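You operate a simulated robot arm through the tools that you are given. There is no shell and no other tool. Be economical: measure what you need, move in short steps, check, and stop when the job is done.

You are at the controls of a simulated robot arm. One attempt, no reset.

Task
Load the two tubes the screen orders on slide A, lock its lever and run one auto cycle.
Fine: they lie in the grey rack on the cell.

The check looks at the end state, three seconds after you hand in, the way a careful person would. Anything else that was tipped, shoved, dropped, spilled or broken makes it a failure.

Robot
A 6-joint arm with a fingered hand, hanging from a carriage that runs on a gantry, over the field with the corners [-2494, 1310], [-2494, -170], [6, -170], [6, 1310] (x, y) and turns from -367 to 320 degrees about z. Base frame: it is fixed where the carriage stands at the start and does not move with it; the origin is on the floor, on the carriage's upright axis, x ahead of it, y to its left, z up; the surface under the hand at the start is at about z = 976. Lengths are in mm, angles in degrees, forces in N, time in s.
With the tool pointing down near the work surface it reaches from about 100 to 540 mm from the robot's upright axis, wherever it stands. Its first joint turns from -166.0 to 166.0 degrees. Places, roughly: a-slide lever [300, -100, 1100]; control box [0, 0, 800]; green button [0, -100, 600]; mode knob [-100, 100, 600]; pocket 1 of white plate T2 [200, -200, 1100]; pocket 2 of white plate T2 [400, -200, 1100]. Payload 3.7 kg.
The tool frame sits at the grasp point between the pads (the TCP): z along the fingers, y along the line on which they close. The tips reach 26 mm beyond it. The gripper opens to 156 mm. The gripper's body begins 73 mm behind the TCP. The gripper is a hand of 4 fingers: y runs from the thumb to the fingers, the wrist lies at [0, 0, -239] in the tool frame, and closing takes about 1.5 s.
Orientation is told as [roll, pitch, yaw] about the base's x, y, z axes, in that order, counted from this pose: with the fingers straight down and closing along the base's y, the tool's x points along the base's -x, its y along +y and its z along -z.

Tools
- The arm moves only by the tool move_arm. Its argument "targets" is a list that holds one entry, the list of rows, each a list of 6 numbers: the shift along the base's x, y, z in units of 30 mm (1.0 is 30 mm), then the turn, a rotation vector about the base's x, y, z in units of 4 degrees (1.0 is 4 degrees). In form: [[[tx, ty, tz, rx, ry, rz], ...]]. A call has 1 to 8 rows; each row shifts and turns the commanded pose from where the row before left it. "grip" is the opening, from 0 (shut) to 1 (fully open), set as the call begins (left out, the last holds). A call with a number of a shift or a turn outside -1 to 1 is refused whole. Rows are played at 5 a second. More than 50 mm and 8.6 degrees between two rows, or a gripper value outside its range, and nothing of the call is played. A pose out of reach is approached as far as the arm can. The call stops where the force on the tool passes 80 N (or 10 N more than at its start, if that is more) or the arm is blocked; 0.2 s more then pass. The fingers move at their own pace (about 45 mm/s each) and stop on an object; they squeeze with about 32 N. The grip force told is the motor's: it shows also when the fingers shut on nothing. Time passes only in rows, and 0.2 s behind the last, so rows that do not move let the fingers close. The reply holds the time, the measured pose of the TCP, the force on the tool along the base axes, the opening and the grip force, in the units named above and with some noise, with the torque about the TCP (base axes, N m) and any sound that the robot's microphone picked up.
- Cameras (640 x 400 px; columns grow to the right, rows downward): "scene" is now at [256.7, 0.9, 1773.8]; the picture's right is [0.01, -1.00, 0.00], its down [-0.93, -0.01, -0.36] and it looks along [0.36, 0.00, -0.93] (base axes); focal length 214 px, centre (320, 200). "wrist" rides on the gripper at [58, -58, -91] in the tool frame; the picture's right is [0.71, 0.71, 0.00], its down [-0.53, 0.53, -0.67] and it looks along [-0.47, 0.47, 0.74] (tool axes); focal length 265 px, centre (320, 200). There is no depth. A picture from a camera that has moved, and an enlarged one, comes with that camera's place and axes in the base frame and with its lens.
- snapshot(camera): a new picture of that camera. No time passes.
- slide_trunk(by): slides the trunk up (or, below 0, down) by that many mm; the arm and the scene camera ride with it, the base frame stays. It gives what a move gives, with no picture.
- drive_base(legs): drives the robot by 1 to 6 legs, each [ahead, left, turn to the left] in mm, mm and degrees, along the robot's own axes; the way and the turn of a leg run together, so that a leg with both is an arc; at most 1500 mm and 180 degrees a leg. The arm and the cameras ride along, it lands a little off, and it stops where it bumps. It keeps to its track: a leg is cut to what the track allows. It gives what a move gives.
- finger_targets(finger1, finger2, finger3, thumb_bend): sets how far each is bent, from 0 (flat) to 1 (curled in); at 0.3 the hand is open as for a grip, at 0.7 the pads meet at the TCP. One left out holds its place. A second passes; each finger stops where it meets its share of the squeeze, and holds until it gets a number again. A gripper value or a shape takes the hand back. It gives what a move gives, with no picture; readings hold the bend of each and the force on the fingers (four entries, about 0 where the hand has none), thumb and palm.
- preshape(shape): the hand has 4 fingers and takes this shape, open, in about a second: jaw (thumb against the fingers, like two jaws); tri (thumb and two fingers); tip (a fingertip pinch); poke (one finger out to press); point (the index stretched); flat (the hand flat); cup (the hand cupped); fist (a fist). The gripper value then closes the fingers along that shape, each until it touches; the sizes above hold for jaw. It gives what a move gives, with no picture.
- aim_head(pan, tilt): turns the head with the scene camera to pan (to the left, within 155 degrees either way) and tilt (down, from -29 to 69), counted from straight ahead of the robot. It gives what a move gives.
- zoom(camera, box): a new picture of the part [left, top, right, bottom] of that camera's present view, enlarged. No time passes.
- sign_off(): hands the job in; it is judged then, once.

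Go step by step. Nothing tells you exact positions but the pictures and the camera data: compare them with the known pose of the tool, close in by small moves and look again before you grip or let go. The budget is 120 turns and 82 pictures, counting those below and the enlarged ones. Unless the task says otherwise, let go and move clear before handing in, and close with one line.

The tools are called after "Call:" by a JSON object that holds its "api" and its "payload". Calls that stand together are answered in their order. move_arm: Moves the arm, as the interface text tells. Its arguments: {"type":"object","properties":{"targets":{"type":"array","items":{"type":"array","items":{"type":"array","items":{"type":"number"}}}},"grip":{"type":"number"}},"required":["targets"]} The other tools are called the same way: slide_trunk (by) slides the trunk up or down; preshape (shape) gives the hand a shape; finger_targets (finger1, finger2, finger3, thumb_bend) moves the fingers one by one; drive_base (legs) drives the base; aim_head (pan, tilt) turns the head that bears the scene camera; snapshot (camera) takes a picture; zoom (camera, box) takes an enlarged picture of a part of a camera's view; sign_off () hands the job in.

At the start:

```text
time_s: 0.0
ee_pos: [500.4, -88.8, 1149.4]
tool_rot: [0.1, 0.0, 0.0]
ft_force: [0.3, -0.8, -1.1]
moment: [-0.02, -0.01, 0.0]
opening: 155.9
gripper_force: 0.0
shape: jaw
bend: [0.3, 0.3, 0.3, 0.3]
finger forces: [0.0, 0.1, 0.0, 0.1, 0.1, 0.0]
trunk travel left (down, up): [-625.0, 54.0]
robot x, y, heading: [2.3, 1.7, 0.1]
head pan, tilt: [0.5, 68.8]
```

scene: 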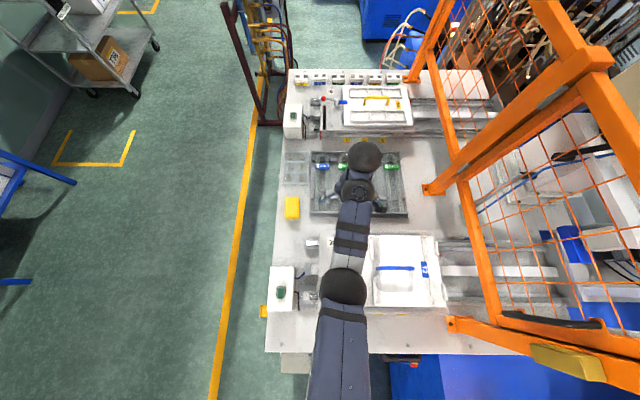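
wrist: 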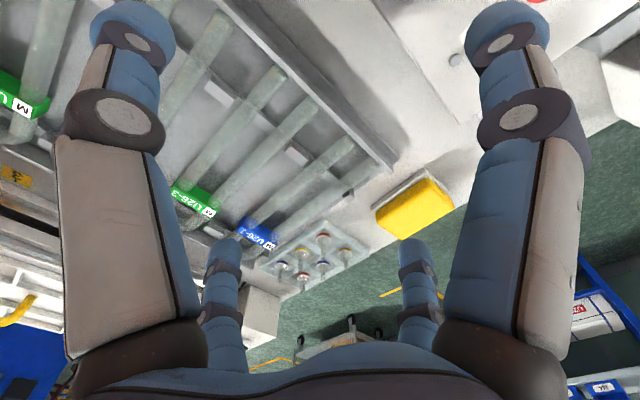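

The hand hangs over a grey rack with tubes; two slides (white plates) lie on either side. I'll look closer at the cell and find the screen.

Call:
{"api": "zoom", "payload": {"camera": "scene", "box": [260, 60, 460, 220]}}

Call:
{"api": "zoom", "payload": {"camera": "scene", "box": [250, 220, 450, 380]}}

```text
2.50 times, centred on (360, 140) of scene
camera zoom: at [256.7, 0.9, 1773.8], right [0.01, -1.0, 0.0], down [-0.93, -0.01, -0.36], along [0.36, 0.0, -0.93], focal length 536 px, centre (220, 350)
```

zoom: 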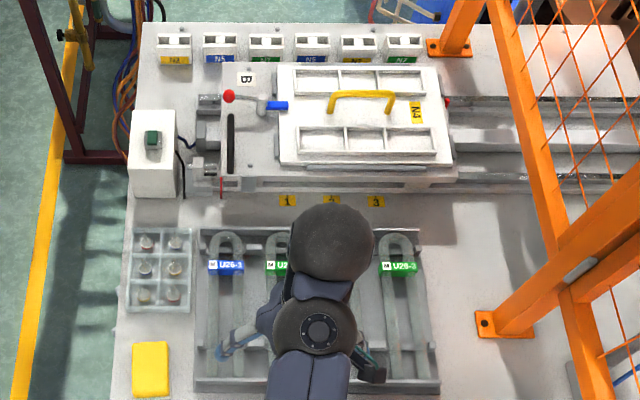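

```text
2.50 times, centred on (350, 300) of scene
camera zoom: at [256.7, 0.9, 1773.8], right [0.01, -1.0, 0.0], down [-0.93, -0.01, -0.36], along [0.36, 0.0, -0.93], focal length 536 px, centre (245, -50)
```

zoom: 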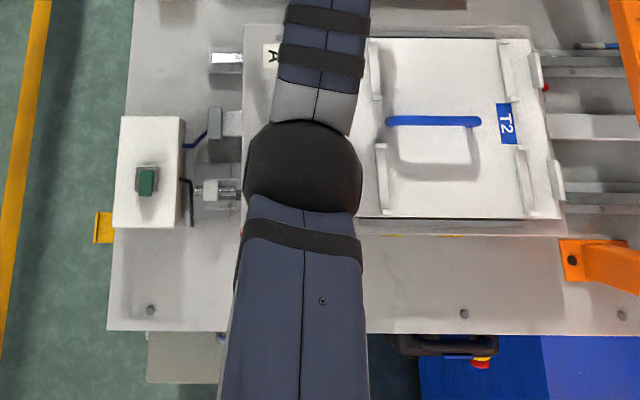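

Slide A (plate T2) is the nearer one; tubes are U-shaped, with labels like U26-1. The control box with the screen is on the front of the cell, so I raise the hand, back off and look.

Call:
{"api": "move_arm", "payload": {"targets": [[[0, 0, 1, 0, 0, 0], [0, 0, 1, 0, 0, 0], [0, 0, 1, 0, 0, 0], [0, 0, 1, 0, 0, 0], [0, 0, 1, 0, 0, 0]]]}}

Call:
{"api": "slide_trunk", "payload": {"by": 54}}

Call:
{"api": "zoom", "payload": {"camera": "scene", "box": [260, 60, 460, 220]}}

Call:
{"api": "drive_base", "payload": {"legs": [[-1200, 0, 0]]}}

Call:
{"api": "aim_head", "payload": {"pan": 0, "tilt": 45}}

Call:
{"api": "snapshot", "payload": {"camera": "scene"}}

```text
time_s: 1.2
ee_pos: [558.5, -96.8, 1260.7]
tool_rot: [0.0, 0.0, 0.0]
ft_force: [1.3, -0.1, 0.3]
moment: [0.01, 0.0, -0.02]
opening: 155.9
gripper_force: 0.1
shape: jaw
bend: [0.3, 0.3, 0.3, 0.3]
finger forces: [0.1, 0.0, 0.0, 0.0, 0.0, 0.1]
out of reach, approached as far as the arm can: row 1, 2, 3, 4, 5
trunk travel left (down, up): [-625.0, 54.0]
robot x, y, heading: [3.0, -4.0, 0.1]
head pan, tilt: [0.5, 68.8]
```

```text
time_s: 2.1
ee_pos: [558.9, -97.1, 1315.5]
tool_rot: [0.0, 0.0, 0.0]
ft_force: [0.5, 0.3, 0.3]
moment: [0.0, 0.02, -0.02]
opening: 155.6
gripper_force: 0.1
shape: jaw
bend: [0.3, 0.3, 0.3, 0.3]
finger forces: [0.1, 0.0, 0.0, 0.0, 0.0, 0.0]
trunk travel left (down, up): [-679.0, 0.0]
robot x, y, heading: [-2.0, -0.3, -0.1]
head pan, tilt: [0.5, 68.8]
```

```text
2.50 times, centred on (360, 140) of scene
camera zoom: at [256.7, 0.9, 1827.8], right [0.01, -1.0, 0.0], down [-0.93, -0.01, -0.36], along [0.36, 0.0, -0.93], focal length 536 px, centre (220, 350)
```

zoom: 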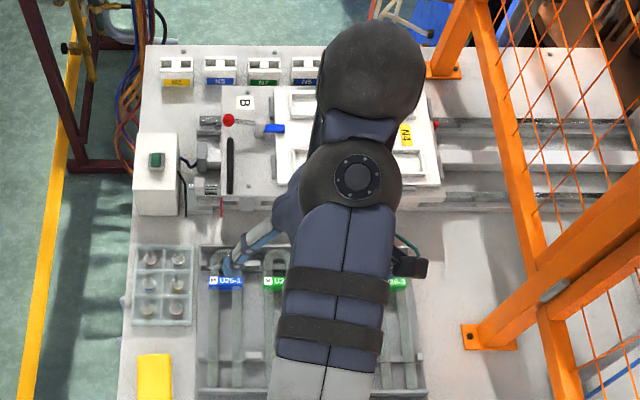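

```text
time_s: 8.3
ee_pos: [-652.3, -98.1, 1315.9]
tool_rot: [0.0, 0.1, 0.9]
ft_force: [0.4, 0.2, -0.2]
moment: [-0.02, -0.02, -0.01]
opening: 155.6
gripper_force: 0.0
shape: jaw
bend: [0.3, 0.3, 0.3, 0.3]
finger forces: [0.0, 0.0, 0.0, 0.0, 0.1, 0.0]
trunk travel left (down, up): [-679.0, 0.0]
robot x, y, heading: [-1210.0, -9.9, 1.1]
head pan, tilt: [0.5, 68.8]
```

```text
time_s: 9.2
ee_pos: [-653.0, -97.8, 1317.0]
tool_rot: [0.1, -0.1, 0.9]
ft_force: [-1.7, -0.5, 0.1]
moment: [0.03, 0.0, -0.04]
opening: 156.0
gripper_force: 0.1
shape: jaw
bend: [0.3, 0.3, 0.3, 0.3]
finger forces: [0.0, 0.0, 0.0, 0.1, 0.0, 0.0]
trunk travel left (down, up): [-679.0, 0.0]
robot x, y, heading: [-1208.4, -5.0, 1.1]
head pan, tilt: [0.0, 45.0]
```

```text
76 pictures are left
camera scene: at [-930.7, -4.4, 1856.6], right [0.01, -1.0, 0.0], down [-0.71, -0.01, -0.71], along [0.71, 0.01, -0.71], focal length 214 px, centre (320, 200)
```

scene: 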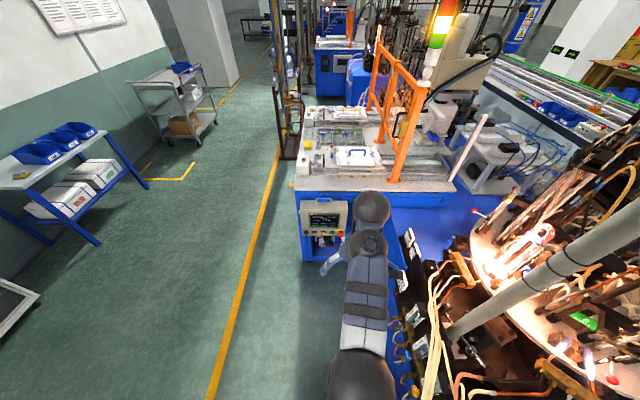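

Call:
{"api": "zoom", "payload": {"camera": "scene", "box": [295, 192, 359, 242]}}

Call:
{"api": "zoom", "payload": {"camera": "scene", "box": [290, 95, 450, 195]}}

```text
8.00 times, centred on (327, 217) of scene
camera zoom: at [-930.7, -4.4, 1856.6], right [0.01, -1.0, 0.0], down [-0.71, -0.01, -0.71], along [0.71, 0.01, -0.71], focal length 1716 px, centre (264, 64)
```

zoom: 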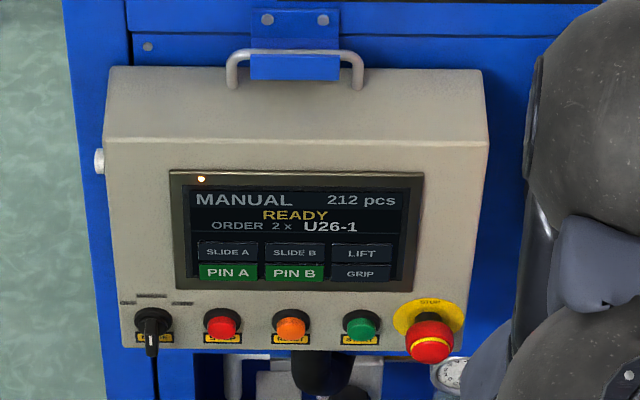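

```text
4.00 times, centred on (370, 145) of scene
camera zoom: at [-930.7, -4.4, 1856.6], right [0.01, -1.0, 0.0], down [-0.71, -0.01, -0.71], along [0.71, 0.01, -0.71], focal length 858 px, centre (120, 420)
```

zoom: 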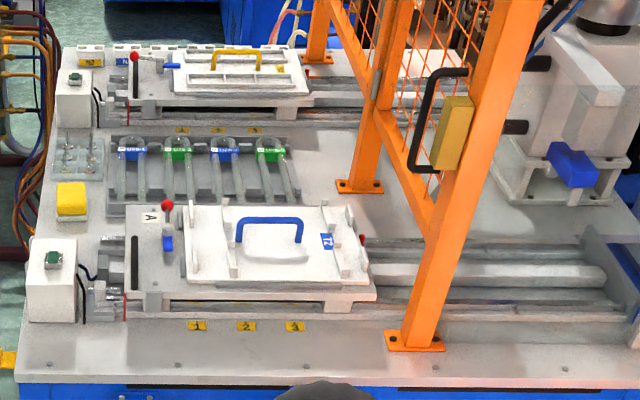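

The screen: MANUAL, READY, order 2 × U26-1 — the blue tubes, probably slots 1 and 3. I look closer at slide A, rack and lever.

Call:
{"api": "zoom", "payload": {"camera": "scene", "box": [296, 140, 346, 180]}}

Call:
{"api": "zoom", "payload": {"camera": "scene", "box": [312, 122, 372, 150]}}

Call:
{"api": "zoom", "payload": {"camera": "scene", "box": [334, 140, 390, 176]}}

Call:
{"api": "zoom", "payload": {"camera": "scene", "box": [300, 103, 370, 130]}}

```text
10.00 times, centred on (321, 160) of scene
camera zoom: at [-930.7, -4.4, 1856.6], right [0.01, -1.0, 0.0], down [-0.71, -0.01, -0.71], along [0.71, 0.01, -0.71], focal length 2145 px, centre (310, 600)
```

zoom: 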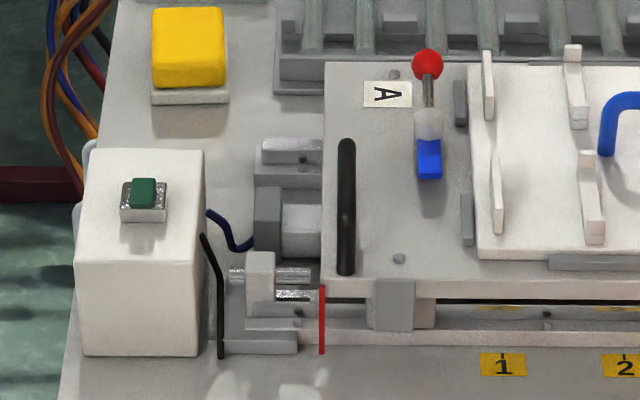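

```text
10.67 times, centred on (342, 136) of scene
camera zoom: at [-930.7, -4.4, 1856.6], right [0.01, -1.0, 0.0], down [-0.71, -0.01, -0.71], along [0.71, 0.01, -0.71], focal length 2288 px, centre (85, 883)
```

zoom: 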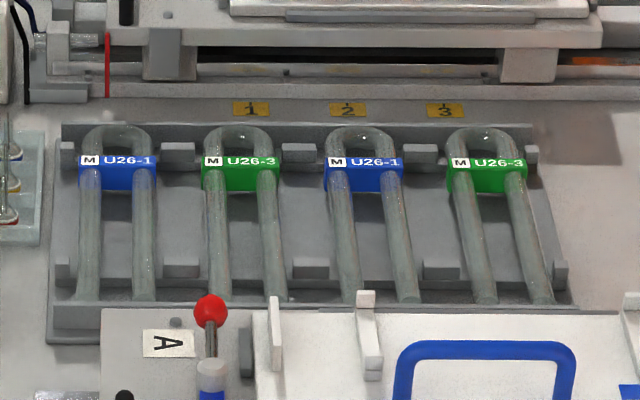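

```text
11.11 times, centred on (362, 158) of scene
camera zoom: at [-930.7, -4.4, 1856.6], right [0.01, -1.0, 0.0], down [-0.71, -0.01, -0.71], along [0.71, 0.01, -0.71], focal length 2383 px, centre (-147, 667)
```

zoom: 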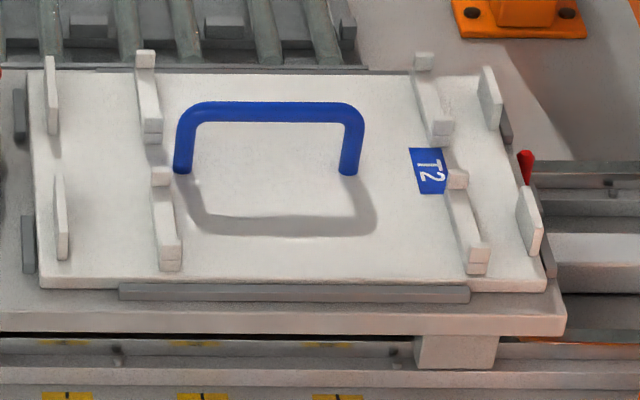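

```text
9.14 times, centred on (335, 116) of scene
camera zoom: at [-930.7, -4.4, 1856.6], right [0.01, -1.0, 0.0], down [-0.71, -0.01, -0.71], along [0.71, 0.01, -0.71], focal length 1961 px, centre (183, 963)
```

zoom: 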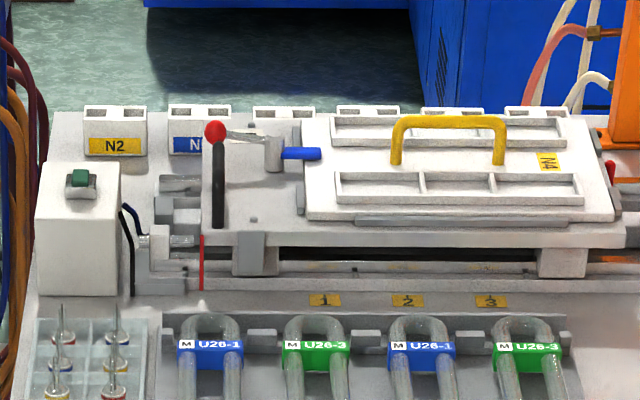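

The order is 2× U26-1 (blue, slots 1 and 3). Lever A is unlocked: its nose must swing over the plate, as B's does. I swing the arm aside and drive in so the head camera can measure slide A and the rack.

Call:
{"api": "move_arm", "payload": {"targets": [[[-1, 1, 0, 0, 0, 0], [-1, 1, 0, 0, 0, 0], [-1, 1, 0, 0, 0, 0], [-1, 1, 0, 0, 0, 0], [-1, 1, 0, 0, 0, 0], [-0.5, 1, 0, 0, 0, 0], [0, 1, 0, 0, 0, 0], [0, 1, 0, 0, 0, 0]]]}}

Call:
{"api": "move_arm", "payload": {"targets": [[[-0.5, 1, 0, 0, 0, 0], [-0.5, 1, 0, 0, 0, 0], [-0.5, 1, 0, 0, 0, 0], [-0.5, 1, 0, 0, 0, 0], [-0.5, 1, 0, 0, 0, 0], [-0.5, 1, 0, 0, 0, 0], [-0.5, 1, 0, 0, 0, 0], [-0.5, 1, 0, 0, 0, 0]]]}}

Call:
{"api": "drive_base", "payload": {"legs": [[1200, -160, -1.1]]}}

Call:
{"api": "aim_head", "payload": {"pan": 0, "tilt": 69}}

Call:
{"api": "snapshot", "payload": {"camera": "scene"}}

```text
time_s: 11.0
ee_pos: [-698.4, 141.4, 1242.0]
tool_rot: [0.1, -0.1, 0.7]
ft_force: [0.2, -0.9, -0.6]
moment: [0.04, 0.01, 0.01]
opening: 156.1
gripper_force: 0.0
shape: jaw
bend: [0.3, 0.3, 0.3, 0.3]
finger forces: [0.0, 0.0, 0.0, 0.0, 0.0, 0.0]
out of reach, approached as far as the arm can: row 1, 2, 3, 4, 5, 6
trunk travel left (down, up): [-679.0, 0.0]
robot x, y, heading: [-1213.9, -6.6, 1.1]
head pan, tilt: [0.0, 45.0]
```

```text
time_s: 12.8
ee_pos: [-818.1, 381.6, 1242.4]
tool_rot: [0.0, 0.1, 0.9]
ft_force: [-0.6, 0.3, -0.2]
moment: [0.02, -0.02, 0.0]
opening: 156.0
gripper_force: 0.2
shape: jaw
bend: [0.3, 0.3, 0.3, 0.3]
finger forces: [0.0, 0.0, 0.0, 0.0, 0.1, 0.0]
trunk travel left (down, up): [-679.0, 0.0]
robot x, y, heading: [-1213.8, -7.6, 0.7]
head pan, tilt: [0.0, 45.0]
```

```text
time_s: 18.9
ee_pos: [385.1, 212.9, 1242.1]
tool_rot: [0.0, 0.0, -0.4]
ft_force: [0.2, 0.0, -0.6]
moment: [0.0, 0.0, 0.03]
opening: 155.7
gripper_force: 0.0
shape: jaw
bend: [0.3, 0.3, 0.3, 0.3]
finger forces: [0.1, 0.1, 0.1, 0.0, 0.0, 0.1]
trunk travel left (down, up): [-679.0, 0.0]
robot x, y, heading: [-18.8, -165.0, -0.5]
head pan, tilt: [0.0, 45.0]
```

```text
time_s: 19.8
ee_pos: [385.5, 214.2, 1242.2]
tool_rot: [0.1, 0.0, -0.3]
ft_force: [0.0, 0.1, -0.8]
moment: [0.01, -0.02, 0.02]
opening: 156.1
gripper_force: 0.1
shape: jaw
bend: [0.3, 0.3, 0.3, 0.3]
finger forces: [0.1, 0.1, 0.0, 0.0, 0.0, 0.1]
trunk travel left (down, up): [-679.0, 0.0]
robot x, y, heading: [-18.7, -168.6, -0.4]
head pan, tilt: [0.0, 68.8]
```

```text
69 pictures are left
camera scene: at [238.6, -168.5, 1827.8], right [-0.01, -1.0, 0.0], down [-0.93, 0.01, -0.36], along [0.36, 0.0, -0.93], focal length 214 px, centre (320, 200)
```

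scene: 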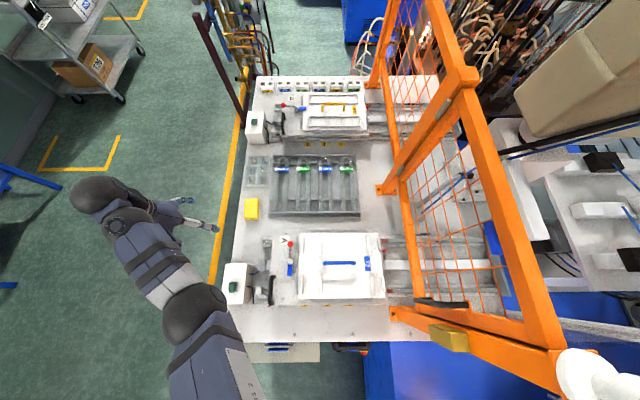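

Clear view from above. I zoom on the rack and on slide A for measuring.

Call:
{"api": "zoom", "payload": {"camera": "scene", "box": [262, 148, 370, 220]}}

Call:
{"api": "zoom", "payload": {"camera": "scene", "box": [284, 225, 396, 305]}}

Call:
{"api": "zoom", "payload": {"camera": "scene", "box": [260, 228, 310, 308]}}

```text
5.56 times, centred on (316, 184) of scene
camera zoom: at [238.6, -168.5, 1827.8], right [-0.01, -1.0, 0.0], down [-0.93, 0.01, -0.36], along [0.36, 0.0, -0.93], focal length 1192 px, centre (342, 289)
```

zoom: 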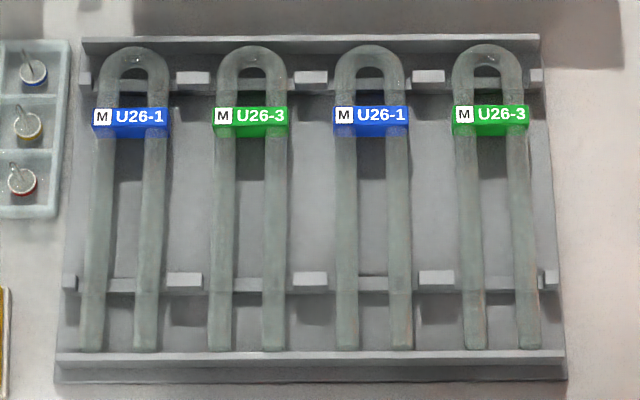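

```text
5.00 times, centred on (340, 265) of scene
camera zoom: at [238.6, -168.5, 1827.8], right [-0.01, -1.0, 0.0], down [-0.93, 0.01, -0.36], along [0.36, 0.0, -0.93], focal length 1072 px, centre (220, -125)
```

zoom: 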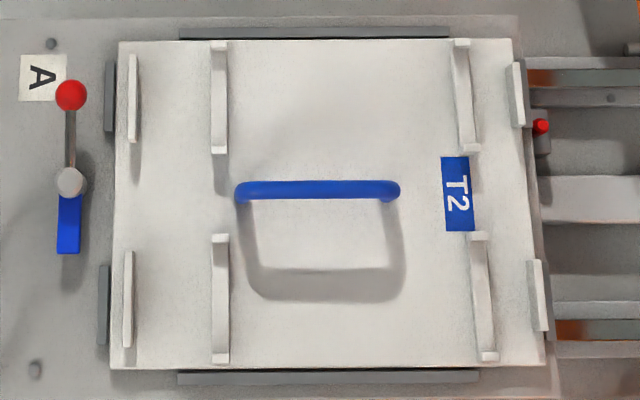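

```text
5.00 times, centred on (285, 268) of scene
camera zoom: at [238.6, -168.5, 1827.8], right [-0.01, -1.0, 0.0], down [-0.93, 0.01, -0.36], along [0.36, 0.0, -0.93], focal length 1072 px, centre (495, -140)
```

zoom: 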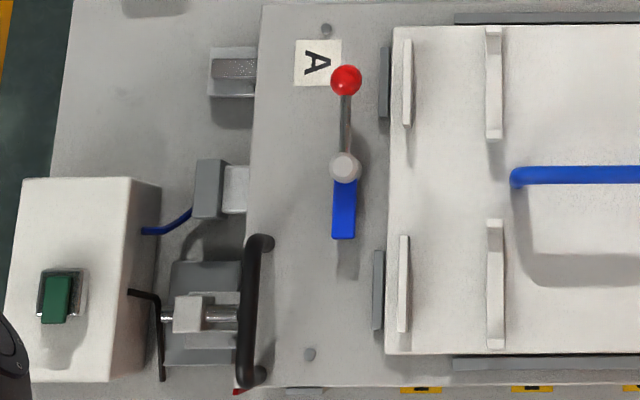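

Measured so far: tubes in the rack at z≈1005, x 512–766, slots 1 and 3 at y≈−7 and −190; T2 pockets centre at x≈234 and 366, y≈−245, bend must point to −y (holder asymmetry matches the rack). I look at the hand's shape next.

Call:
{"api": "zoom", "payload": {"camera": "scene", "box": [60, 160, 240, 272]}}

Call:
{"api": "snapshot", "payload": {"camera": "wrist"}}

```text
3.56 times, centred on (150, 216) of scene
camera zoom: at [238.6, -168.5, 1827.8], right [-0.01, -1.0, 0.0], down [-0.93, 0.01, -0.36], along [0.36, 0.0, -0.93], focal length 763 px, centre (924, 143)
```

zoom: 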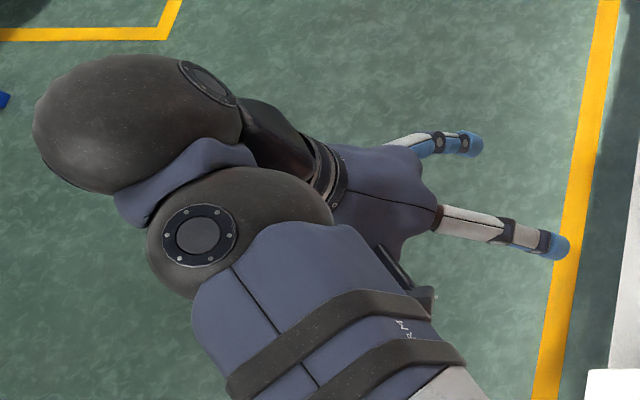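

```text
64 pictures are left
camera wrist: at [326.2, 155.9, 1333.1], right [-0.7, 0.71, 0.0], down [0.53, 0.52, 0.67], along [0.48, 0.47, -0.74], focal length 265 px, centre (320, 200)
```

wrist: 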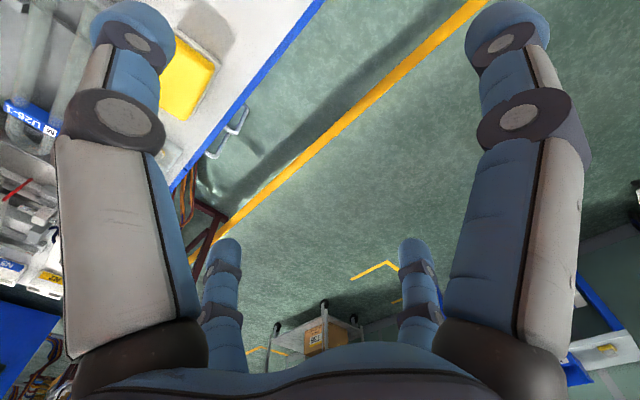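

The hand seems to have four fingers in a cross. I try the "tip" shape here in free space to see which fingers it uses.

Call:
{"api": "preshape", "payload": {"shape": "tip"}}

Call:
{"api": "snapshot", "payload": {"camera": "wrist"}}

Call:
{"api": "finger_targets", "payload": {"finger1": 0.6, "finger2": 0.3, "finger3": 0.0, "thumb_bend": 0.5}}

Call:
{"api": "snapshot", "payload": {"camera": "wrist"}}

```text
time_s: 20.7
ee_pos: [384.6, 214.2, 1241.7]
tool_rot: [0.0, 0.0, -0.4]
ft_force: [-0.8, 0.4, 0.6]
moment: [-0.02, 0.04, 0.04]
opening: 155.7
gripper_force: 0.1
shape: tip
bend: [0.12, 0.3, 0.12, 0.3]
finger forces: [0.1, 0.0, 0.0, 0.0, 0.0, 0.0]
trunk travel left (down, up): [-679.0, 0.0]
robot x, y, heading: [-18.7, -167.9, -0.6]
head pan, tilt: [0.0, 68.8]
```

```text
63 pictures are left
camera wrist: at [326.2, 155.9, 1333.1], right [-0.7, 0.71, 0.0], down [0.53, 0.52, 0.67], along [0.48, 0.47, -0.74], focal length 265 px, centre (320, 200)
```

wrist: 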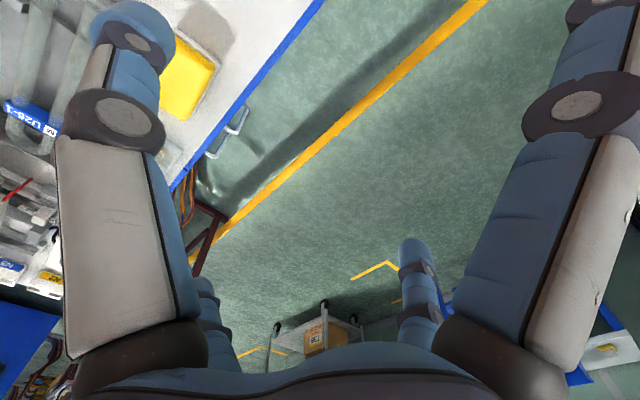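

```text
time_s: 21.7
ee_pos: [384.8, 213.7, 1242.4]
tool_rot: [0.0, 0.1, -0.4]
ft_force: [0.4, -0.3, 0.0]
moment: [0.02, 0.05, 0.01]
opening: 39.5
gripper_force: 0.1
shape: fingers
bend: [0.6, 0.3, 0.01, 0.5]
finger forces: [0.0, 0.0, 0.0, 0.0, 0.0, 0.0]
trunk travel left (down, up): [-679.0, 0.0]
robot x, y, heading: [-16.8, -169.7, -0.5]
head pan, tilt: [0.0, 68.8]
```

```text
62 pictures are left
camera wrist: at [326.2, 155.9, 1333.1], right [-0.7, 0.71, 0.0], down [0.53, 0.52, 0.67], along [0.48, 0.47, -0.74], focal length 265 px, centre (320, 200)
```

wrist: 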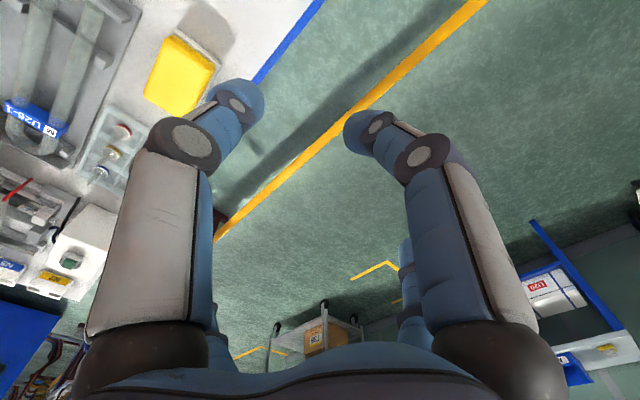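

Finger 2 opposes the thumb; "tip" pinches with just those two while fingers 1 and 3 stay splayed — good for the tubes. I set tip, centre the base at about (6, −100) and lower the trunk to gain reach.

Call:
{"api": "preshape", "payload": {"shape": "tip"}}

Call:
{"api": "drive_base", "payload": {"legs": [[24, 69, 0.5]]}}

Call:
{"api": "move_arm", "payload": {"targets": [[[1, -1, 0, 0, 0, 0], [1, -1, 0, 0, 0, 0], [0.7, -1, 0, 0, 0, 0], [0.7, -1, 0, 0, 0, 0], [0.7, -1, 0, 0, 0, 0], [0.3, -1, 0, 0, 0, 0], [0.3, -1, 0, 0, 0, 0], [0.3, -1, 0, 0, 0, 0]]]}}

```text
time_s: 22.6
ee_pos: [385.4, 214.0, 1242.3]
tool_rot: [0.0, 0.0, -0.4]
ft_force: [-1.2, 0.2, 0.0]
moment: [0.0, -0.02, -0.01]
opening: 155.6
gripper_force: 0.0
shape: tip
bend: [0.12, 0.3, 0.11, 0.3]
finger forces: [0.0, 0.1, 0.0, 0.1, 0.0, 0.0]
trunk travel left (down, up): [-679.0, 0.0]
robot x, y, heading: [-17.9, -164.7, -0.6]
head pan, tilt: [0.0, 68.8]
```

```text
time_s: 23.6
ee_pos: [405.5, 285.3, 1242.8]
tool_rot: [0.1, 0.0, 0.0]
ft_force: [-0.3, 0.1, 0.5]
moment: [0.02, 0.02, 0.0]
opening: 156.0
gripper_force: 0.1
shape: tip
bend: [0.12, 0.3, 0.11, 0.3]
finger forces: [0.1, 0.1, 0.0, 0.1, 0.1, 0.2]
trunk travel left (down, up): [-679.0, 0.0]
robot x, y, heading: [3.1, -97.8, 0.4]
head pan, tilt: [0.0, 68.8]
```

```text
time_s: 25.4
ee_pos: [555.6, 44.6, 1243.3]
tool_rot: [0.0, 0.0, 0.1]
ft_force: [-0.4, 0.1, 0.1]
moment: [0.03, -0.01, -0.03]
opening: 156.1
gripper_force: 0.1
shape: tip
bend: [0.12, 0.3, 0.11, 0.3]
finger forces: [0.0, 0.0, 0.0, 0.0, 0.0, 0.0]
trunk travel left (down, up): [-679.0, 0.0]
robot x, y, heading: [7.6, -97.1, 0.2]
head pan, tilt: [0.0, 68.8]
```

Call:
{"api": "move_arm", "payload": {"targets": [[[1, -0.85, 0, 0, 0, 0], [1, -0.85, 0, 0, 0, 0], [0.8, 0, 0, 0, 0, 0]]]}}

```text
time_s: 26.2
ee_pos: [592.1, -7.7, 1252.1]
tool_rot: [0.1, 0.1, 0.1]
ft_force: [-0.5, 0.4, 0.0]
moment: [0.0, -0.02, -0.01]
opening: 155.8
gripper_force: 0.1
shape: tip
bend: [0.12, 0.3, 0.12, 0.3]
finger forces: [0.0, 0.0, 0.0, 0.0, 0.0, 0.1]
out of reach, approached as far as the arm can: row 2, 3
trunk travel left (down, up): [-679.0, 0.0]
robot x, y, heading: [4.5, -98.4, -0.0]
head pan, tilt: [0.0, 68.8]
```

Reach improves as the hand goes lower (shoulder is at about that height). I put the base in line with slot 1 and go above the tube, partly closing the pinch.

Call:
{"api": "drive_base", "payload": {"legs": [[0, 88, 0]]}}

Call:
{"api": "move_arm", "payload": {"targets": [[[0, -1, -0.5, 0, 0, 0], [0, -1, -0.5, 0, 0, 0], [0, -0.93, -0.7, 0, 0, 0], [0.2, 0, -1, 0, 0, 0], [0.2, 0, -1, 0, 0, 0], [0.2, 0, -0.6, 0, 0, 0]]], "grip": 0.5}}

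Call:
{"api": "snapshot", "payload": {"camera": "wrist"}}

Call:
{"api": "zoom", "payload": {"camera": "scene", "box": [240, 130, 400, 230]}}

```text
time_s: 27.3
ee_pos: [592.8, 82.8, 1251.8]
tool_rot: [0.0, 0.2, 0.1]
ft_force: [0.4, -0.1, -0.4]
moment: [0.03, -0.01, 0.01]
opening: 155.9
gripper_force: 0.1
shape: tip
bend: [0.12, 0.3, 0.12, 0.3]
finger forces: [0.0, 0.0, 0.0, 0.0, 0.0, 0.0]
trunk travel left (down, up): [-679.0, 0.0]
robot x, y, heading: [4.1, -11.3, 0.4]
head pan, tilt: [0.0, 68.8]
```

```text
time_s: 28.7
ee_pos: [579.5, -6.9, 1170.5]
tool_rot: [-0.1, 0.0, 0.2]
ft_force: [0.6, 0.3, -0.1]
moment: [0.0, 0.02, 0.03]
opening: 78.8
gripper_force: 0.1
shape: tip
bend: [0.12, 0.36, 0.12, 0.7]
finger forces: [0.1, 0.0, 0.1, 0.0, 0.1, 0.0]
out of reach, approached as far as the arm can: row 4, 5, 6
trunk travel left (down, up): [-679.0, 0.0]
robot x, y, heading: [7.8, -11.3, 0.3]
head pan, tilt: [0.0, 68.8]
```

```text
61 pictures are left
camera wrist: at [521.0, -65.8, 1261.1], right [-0.71, 0.71, 0.0], down [0.53, 0.53, 0.67], along [0.47, 0.47, -0.75], focal length 265 px, centre (320, 200)
```

wrist: 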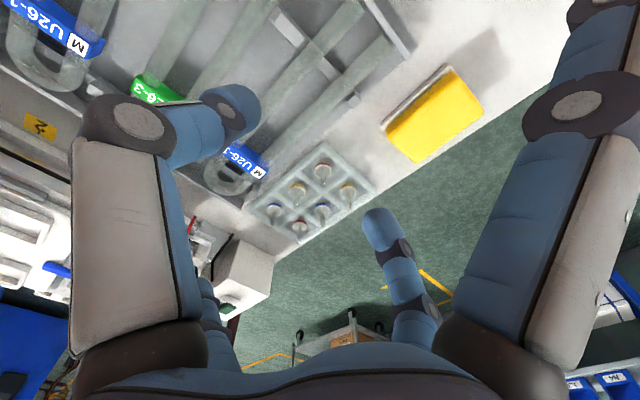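

```text
4.00 times, centred on (320, 180) of scene
camera zoom: at [262.4, -9.3, 1827.8], right [0.0, -1.0, 0.0], down [-0.93, 0.0, -0.36], along [0.36, 0.0, -0.93], focal length 858 px, centre (320, 280)
```

zoom: 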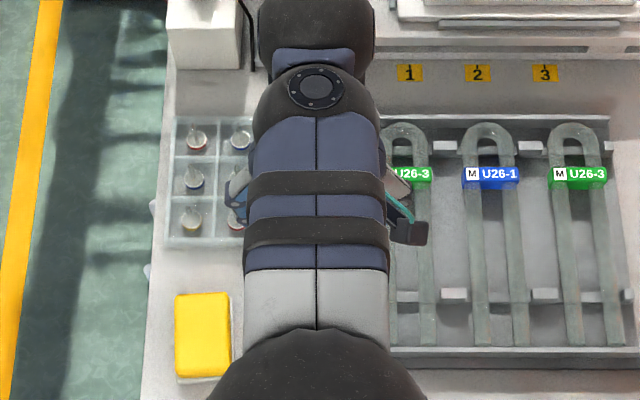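

Outer reach is a sphere around about z 1375 (trunk up), so the trunk must come down ~300 for the rack. I raise the arm first, set the fingers individually, and then lower the trunk in stages.

Call:
{"api": "finger_targets", "payload": {"finger1": 0.0, "finger2": 0.5, "finger3": 0.0, "thumb_bend": 0.5}}

Call:
{"api": "move_arm", "payload": {"targets": [[[0, 0, 1, 0, 0, 0], [0, 0, 1, 0, 0, 0], [0, 0, 0.7, 0, 0, 0]]]}}

Call:
{"api": "slide_trunk", "payload": {"by": -90}}

Call:
{"api": "move_arm", "payload": {"targets": [[[0, 0, 1, 0, 0, 0], [0, 0, 1, 0, 0, 0]]]}}

```text
time_s: 29.7
ee_pos: [579.1, -7.6, 1169.7]
tool_rot: [0.0, 0.1, 0.2]
ft_force: [-0.9, 0.1, 0.8]
moment: [0.0, 0.03, 0.01]
opening: 111.9
gripper_force: 0.0
shape: fingers
bend: [0.01, 0.5, 0.01, 0.5]
finger forces: [0.0, 0.0, 0.0, 0.1, 0.0, 0.1]
trunk travel left (down, up): [-679.0, 0.0]
robot x, y, heading: [7.0, -9.6, 0.1]
head pan, tilt: [0.0, 68.8]
```

```text
time_s: 30.5
ee_pos: [579.5, -7.7, 1252.3]
tool_rot: [0.0, 0.2, 0.1]
ft_force: [0.3, 0.0, 0.8]
moment: [-0.01, -0.01, -0.01]
opening: 111.8
gripper_force: 0.0
shape: fingers
bend: [0.01, 0.5, 0.01, 0.5]
finger forces: [0.1, 0.1, 0.1, 0.1, 0.0, 0.0]
trunk travel left (down, up): [-679.0, 0.0]
robot x, y, heading: [5.4, -8.6, 0.3]
head pan, tilt: [0.0, 68.8]
```

```text
time_s: 31.7
ee_pos: [579.4, -7.0, 1162.5]
tool_rot: [0.0, 0.1, 0.1]
ft_force: [-0.1, 0.1, -0.1]
moment: [0.01, -0.01, 0.0]
opening: 111.9
gripper_force: 0.1
shape: fingers
bend: [0.01, 0.5, 0.01, 0.5]
finger forces: [0.0, 0.0, 0.0, 0.0, 0.0, 0.1]
trunk travel left (down, up): [-589.0, 90.0]
robot x, y, heading: [5.8, -7.5, 0.1]
head pan, tilt: [0.0, 68.8]
```

```text
time_s: 32.3
ee_pos: [580.3, -6.9, 1225.0]
tool_rot: [0.0, 0.2, 0.1]
ft_force: [0.2, -0.5, 0.0]
moment: [-0.02, -0.02, -0.03]
opening: 111.8
gripper_force: 0.0
shape: fingers
bend: [0.01, 0.5, 0.01, 0.5]
finger forces: [0.0, 0.0, 0.1, 0.0, 0.1, 0.0]
trunk travel left (down, up): [-589.0, 90.0]
robot x, y, heading: [6.1, -12.0, 0.1]
head pan, tilt: [0.0, 68.8]
```

Call:
{"api": "slide_trunk", "payload": {"by": -110}}

Call:
{"api": "move_arm", "payload": {"targets": [[[0.7, 0, 0, 0, -1, 0], [0.7, 0, 0, 0, -1, 0], [0.6, 0, 0, 0, 0, 0]]]}}

Call:
{"api": "snapshot", "payload": {"camera": "wrist"}}

Call:
{"api": "snapshot", "payload": {"camera": "scene"}}

```text
time_s: 33.8
ee_pos: [579.7, -7.9, 1113.8]
tool_rot: [0.0, 0.1, 0.2]
ft_force: [-0.2, -0.4, 0.6]
moment: [0.03, -0.05, -0.01]
opening: 111.8
gripper_force: 0.1
shape: fingers
bend: [0.01, 0.5, 0.01, 0.5]
finger forces: [0.0, 0.0, 0.0, 0.1, 0.1, 0.0]
trunk travel left (down, up): [-479.0, 200.0]
robot x, y, heading: [5.5, -11.3, -0.1]
head pan, tilt: [0.0, 68.8]
```

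```text
time_s: 34.5
ee_pos: [640.3, -7.9, 1113.2]
tool_rot: [0.0, -7.9, 0.1]
ft_force: [0.7, 0.5, 0.4]
moment: [0.01, -0.05, -0.01]
opening: 112.1
gripper_force: 0.1
shape: fingers
bend: [0.0, 0.5, 0.01, 0.5]
finger forces: [0.1, 0.0, 0.1, 0.1, 0.0, 0.1]
trunk travel left (down, up): [-479.0, 200.0]
robot x, y, heading: [6.2, -8.5, 0.4]
head pan, tilt: [0.0, 68.8]
```

```text
59 pictures are left
camera wrist: at [570.1, -66.1, 1195.2], right [-0.7, 0.71, -0.1], down [0.43, 0.53, 0.73], along [0.57, 0.47, -0.67], focal length 265 px, centre (320, 200)
```

wrist: 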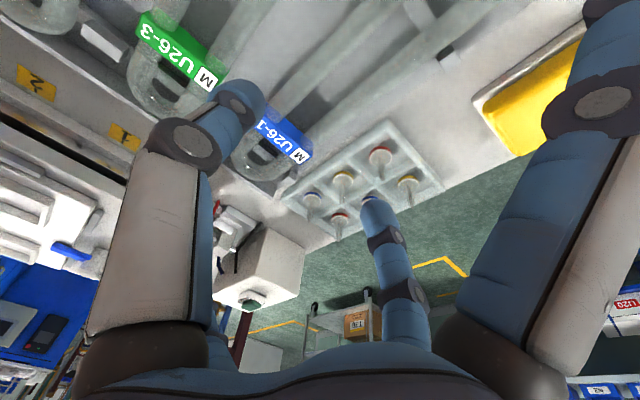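

```text
58 pictures are left
camera scene: at [262.4, -9.3, 1627.7], right [0.0, -1.0, 0.0], down [-0.93, 0.0, -0.36], along [0.36, 0.0, -0.93], focal length 214 px, centre (320, 200)
```

scene: 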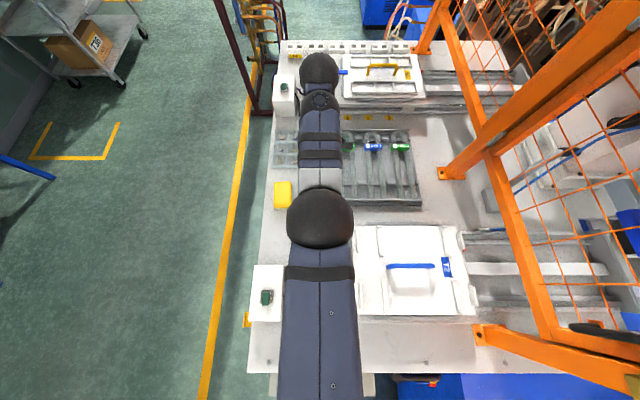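

The hand is centred on slot 1 at (640, −8) with 8° tilt, and the tray pins are just left of finger 2. I narrow the pinch slightly, lower the trunk 60 and check.

Call:
{"api": "finger_targets", "payload": {"finger2": 0.52, "thumb_bend": 0.52}}

Call:
{"api": "slide_trunk", "payload": {"by": -55}}

Call:
{"api": "snapshot", "payload": {"camera": "wrist"}}

```text
time_s: 35.5
ee_pos: [640.0, -7.3, 1113.6]
tool_rot: [0.0, -7.9, 0.2]
ft_force: [-0.5, -0.1, 0.1]
moment: [-0.01, -0.01, 0.01]
opening: 110.8
gripper_force: 0.0
shape: fingers
bend: [0.0, 0.52, 0.01, 0.52]
finger forces: [0.1, 0.0, 0.0, 0.0, 0.0, 0.0]
trunk travel left (down, up): [-479.0, 200.0]
robot x, y, heading: [5.3, -9.3, -0.2]
head pan, tilt: [0.0, 68.8]
```

```text
time_s: 36.5
ee_pos: [640.7, -7.3, 1058.7]
tool_rot: [0.0, -7.8, 0.1]
ft_force: [1.7, -0.5, 0.1]
moment: [-0.02, 0.01, 0.02]
opening: 110.6
gripper_force: 0.0
shape: fingers
bend: [0.0, 0.52, 0.01, 0.52]
finger forces: [0.0, 0.0, 0.1, 0.1, 0.1, 0.0]
trunk travel left (down, up): [-424.0, 255.0]
robot x, y, heading: [7.2, -10.3, 0.1]
head pan, tilt: [0.0, 68.8]
```

```text
57 pictures are left
camera wrist: at [570.1, -66.0, 1140.5], right [-0.7, 0.71, -0.1], down [0.43, 0.53, 0.73], along [0.57, 0.47, -0.67], focal length 265 px, centre (320, 200)
```

wrist: 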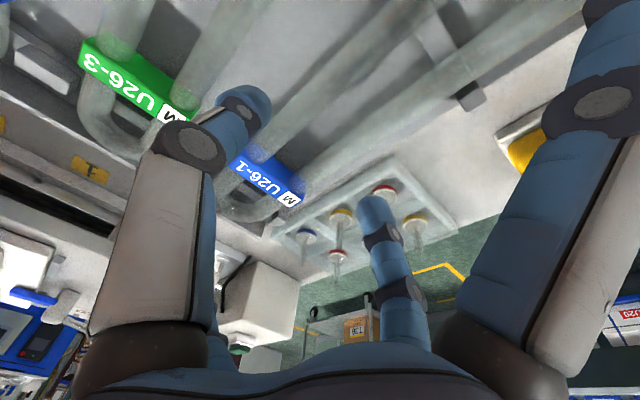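

Call:
{"api": "zoom", "payload": {"camera": "wrist", "box": [180, 20, 480, 240]}}

```text
1.82 times, centred on (330, 130) of wrist
camera zoom: at [570.1, -66.0, 1140.5], right [-0.7, 0.71, -0.1], down [0.43, 0.53, 0.73], along [0.57, 0.47, -0.67], focal length 483 px, centre (302, 327)
```

zoom: 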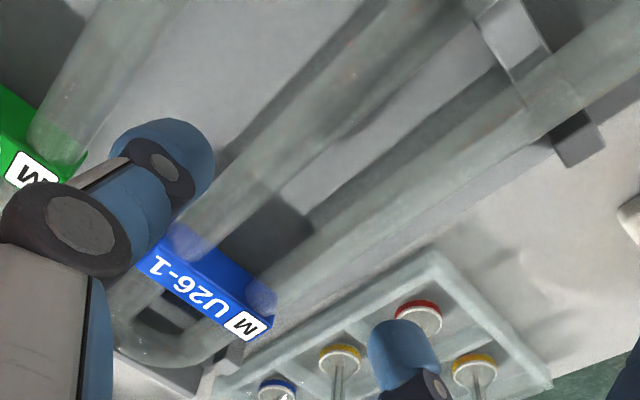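

Finger 2 would come down close to the tray's edge (tray starts at x≈625), so I grip a bit nearer, at x≈609, with less tilt.

Call:
{"api": "move_arm", "payload": {"targets": [[[-1, 0, 0, 0, 1, 0], [-0.05, 0, 0, 0, 0, 0]]]}}

Call:
{"api": "slide_trunk", "payload": {"by": -25}}

Call:
{"api": "zoom", "payload": {"camera": "wrist", "box": [180, 20, 480, 240]}}

```text
time_s: 37.1
ee_pos: [606.9, -6.6, 1059.4]
tool_rot: [0.0, -3.8, 0.1]
ft_force: [-0.1, -0.4, 0.1]
moment: [-0.01, -0.02, -0.03]
opening: 110.7
gripper_force: 0.1
shape: fingers
bend: [0.0, 0.52, 0.0, 0.52]
finger forces: [0.0, 0.1, 0.0, 0.0, 0.0, 0.0]
trunk travel left (down, up): [-424.0, 255.0]
robot x, y, heading: [6.6, -7.1, 0.5]
head pan, tilt: [0.0, 68.8]
```

```text
time_s: 37.8
ee_pos: [608.3, -7.9, 1035.0]
tool_rot: [0.0, -4.0, 0.0]
ft_force: [-0.7, -0.1, 0.0]
moment: [0.02, 0.02, 0.01]
opening: 110.5
gripper_force: 0.1
shape: fingers
bend: [0.0, 0.52, 0.0, 0.52]
finger forces: [0.0, 0.0, 0.0, 0.1, 0.0, 0.2]
trunk travel left (down, up): [-399.0, 280.0]
robot x, y, heading: [8.8, -12.3, 0.2]
head pan, tilt: [0.0, 68.8]
```

```text
1.82 times, centred on (330, 130) of wrist
camera zoom: at [543.9, -65.9, 1120.9], right [-0.71, 0.71, -0.05], down [0.48, 0.53, 0.7], along [0.52, 0.47, -0.71], focal length 483 px, centre (302, 327)
```

zoom: 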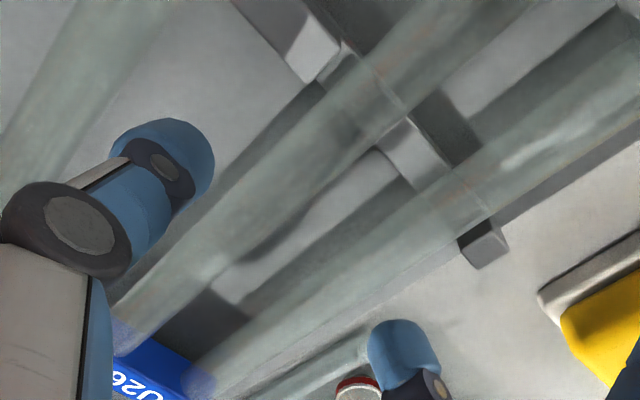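

Both fingers straddle the tube; it lies ~4 mm more to −y. I shift, go down to z≈1016 and close.

Call:
{"api": "move_arm", "payload": {"targets": [[[0, -0.13, 0, 0, 0, 0]]]}}

Call:
{"api": "slide_trunk", "payload": {"by": -19}}

Call:
{"api": "finger_targets", "payload": {"finger2": 0.7, "thumb_bend": 0.7}}

Call:
{"api": "zoom", "payload": {"camera": "wrist", "box": [180, 20, 480, 240]}}

```text
time_s: 38.2
ee_pos: [608.7, -10.4, 1032.9]
tool_rot: [0.0, -3.9, 0.0]
ft_force: [-0.6, 0.2, -0.7]
moment: [-0.02, -0.02, 0.02]
opening: 110.6
gripper_force: 0.1
shape: fingers
bend: [0.0, 0.52, 0.0, 0.52]
finger forces: [0.0, 0.0, 0.0, 0.1, 0.0, 0.1]
trunk travel left (down, up): [-399.0, 280.0]
robot x, y, heading: [4.9, -7.1, 0.1]
head pan, tilt: [0.0, 68.8]
```

```text
time_s: 38.9
ee_pos: [607.6, -10.9, 1014.2]
tool_rot: [0.1, -4.0, 0.1]
ft_force: [0.4, -0.3, 0.4]
moment: [0.03, -0.02, -0.02]
opening: 110.9
gripper_force: 0.1
shape: fingers
bend: [0.0, 0.52, 0.0, 0.52]
finger forces: [0.1, 0.1, 0.0, 0.1, 0.1, 0.0]
trunk travel left (down, up): [-380.0, 299.0]
robot x, y, heading: [6.0, -8.7, 0.3]
head pan, tilt: [0.0, 68.8]
```

```text
time_s: 39.9
ee_pos: [608.2, -10.2, 1015.4]
tool_rot: [0.1, -3.8, 0.1]
ft_force: [-0.1, 0.0, 0.0]
moment: [-0.02, 0.02, 0.0]
opening: 105.4
gripper_force: 11.3
shape: fingers
bend: [0.0, 0.54, 0.0, 0.62]
finger forces: [0.0, 12.0, 0.0, 0.0, 12.2, 0.0]
trunk travel left (down, up): [-380.0, 299.0]
robot x, y, heading: [5.9, -5.1, 0.2]
head pan, tilt: [0.0, 68.8]
```

```text
1.82 times, centred on (330, 130) of wrist
camera zoom: at [544.1, -69.7, 1101.6], right [-0.71, 0.71, -0.05], down [0.48, 0.53, 0.7], along [0.52, 0.47, -0.71], focal length 483 px, centre (302, 327)
```

zoom: 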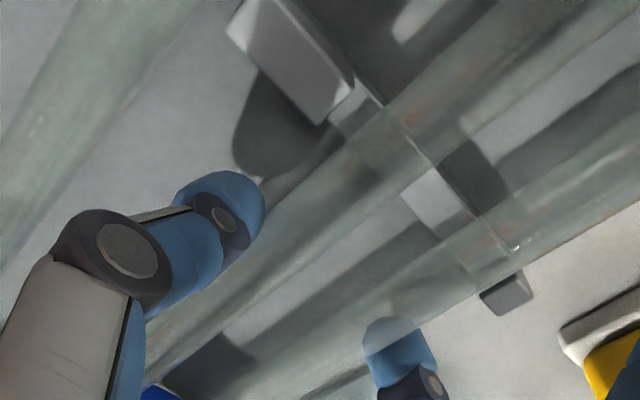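

Gripped (12 N each finger, tube ~7 mm off the TCP toward +y). I lift gently 40 mm and look for slip or droop.

Call:
{"api": "slide_trunk", "payload": {"by": 25}}

Call:
{"api": "snapshot", "payload": {"camera": "wrist"}}

Call:
{"api": "zoom", "payload": {"camera": "scene", "box": [240, 80, 440, 220]}}

```text
time_s: 40.6
ee_pos: [608.5, -11.2, 1040.0]
tool_rot: [0.0, -3.9, 0.0]
ft_force: [0.4, -0.2, -0.6]
moment: [0.02, 0.05, 0.01]
opening: 105.5
gripper_force: 12.1
shape: fingers
bend: [0.0, 0.54, 0.0, 0.62]
finger forces: [0.0, 12.1, 0.0, 0.0, 12.1, 0.0]
trunk travel left (down, up): [-405.0, 274.0]
robot x, y, heading: [5.9, -7.6, 0.3]
head pan, tilt: [0.0, 68.8]
```

```text
53 pictures are left
camera wrist: at [544.0, -69.7, 1126.6], right [-0.71, 0.71, -0.05], down [0.48, 0.53, 0.7], along [0.52, 0.47, -0.71], focal length 265 px, centre (320, 200)
```

wrist: 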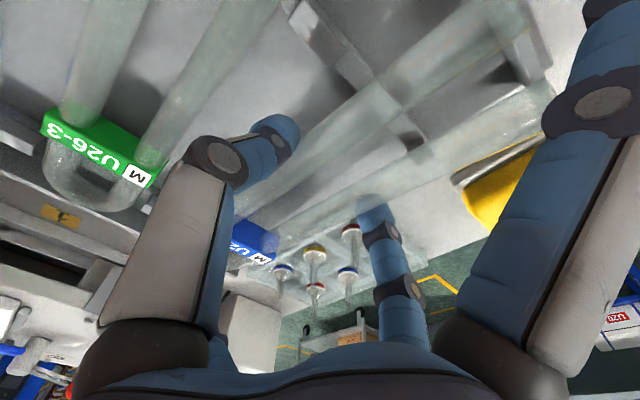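

```text
2.86 times, centred on (340, 150) of scene
camera zoom: at [262.3, -9.3, 1553.8], right [0.0, -1.0, 0.0], down [-0.93, 0.0, -0.36], along [0.36, 0.0, -0.93], focal length 613 px, centre (263, 343)
```

zoom: 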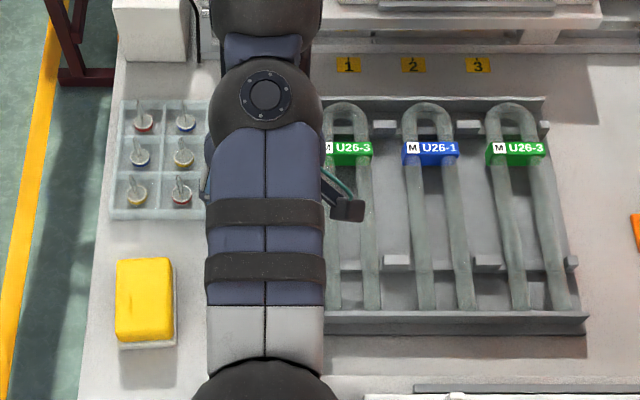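

The tube came up cleanly, no visible droop. I lift by trunk to z≈1210 and rotate the hand −90° (bend toward −y).

Call:
{"api": "slide_trunk", "payload": {"by": 174}}

Call:
{"api": "move_arm", "payload": {"targets": [[[0, 0, 0, 0, 0, -1], [0, 0, 0, 0, 0, -1], [0, 0, 0, 0, 0, -1], [0, 0, 0, 0, 0, -1], [0, 0, 0, 0, 0, -1], [0, 0, 0, 0, 0, -1], [0, 0, 0, 0, 0, -1], [0, 0, 0, 0, 0, -1]]]}}

Call:
{"api": "snapshot", "payload": {"camera": "wrist"}}

```text
time_s: 42.5
ee_pos: [608.6, -10.3, 1214.1]
tool_rot: [0.0, -3.8, 0.0]
ft_force: [0.4, 0.1, -1.3]
moment: [-0.02, 0.04, -0.05]
opening: 105.2
gripper_force: 11.7
shape: fingers
bend: [0.0, 0.54, 0.0, 0.62]
finger forces: [0.1, 12.2, 0.1, 0.1, 12.2, 0.1]
trunk travel left (down, up): [-579.0, 100.0]
robot x, y, heading: [4.1, -9.0, 0.1]
head pan, tilt: [0.0, 68.8]
```

```text
time_s: 44.3
ee_pos: [608.6, -10.9, 1213.6]
tool_rot: [0.0, -3.7, -32.1]
ft_force: [0.1, -0.1, -1.1]
moment: [0.0, 0.04, -0.01]
opening: 105.3
gripper_force: 12.1
shape: fingers
bend: [0.0, 0.54, 0.0, 0.62]
finger forces: [0.1, 12.1, 0.0, 0.1, 12.3, 0.1]
trunk travel left (down, up): [-579.0, 100.0]
robot x, y, heading: [8.5, -7.1, 0.1]
head pan, tilt: [0.0, 68.8]
```

```text
51 pictures are left
camera wrist: at [523.5, -26.6, 1300.4], right [-0.22, 0.97, -0.05], down [0.69, 0.19, 0.7], along [0.69, 0.12, -0.71], focal length 265 px, centre (320, 200)
```

wrist: 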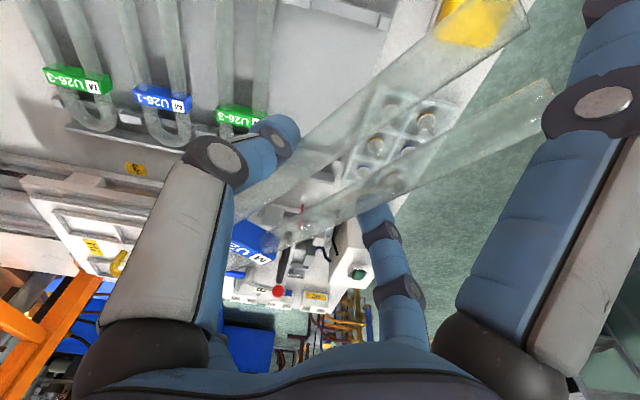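

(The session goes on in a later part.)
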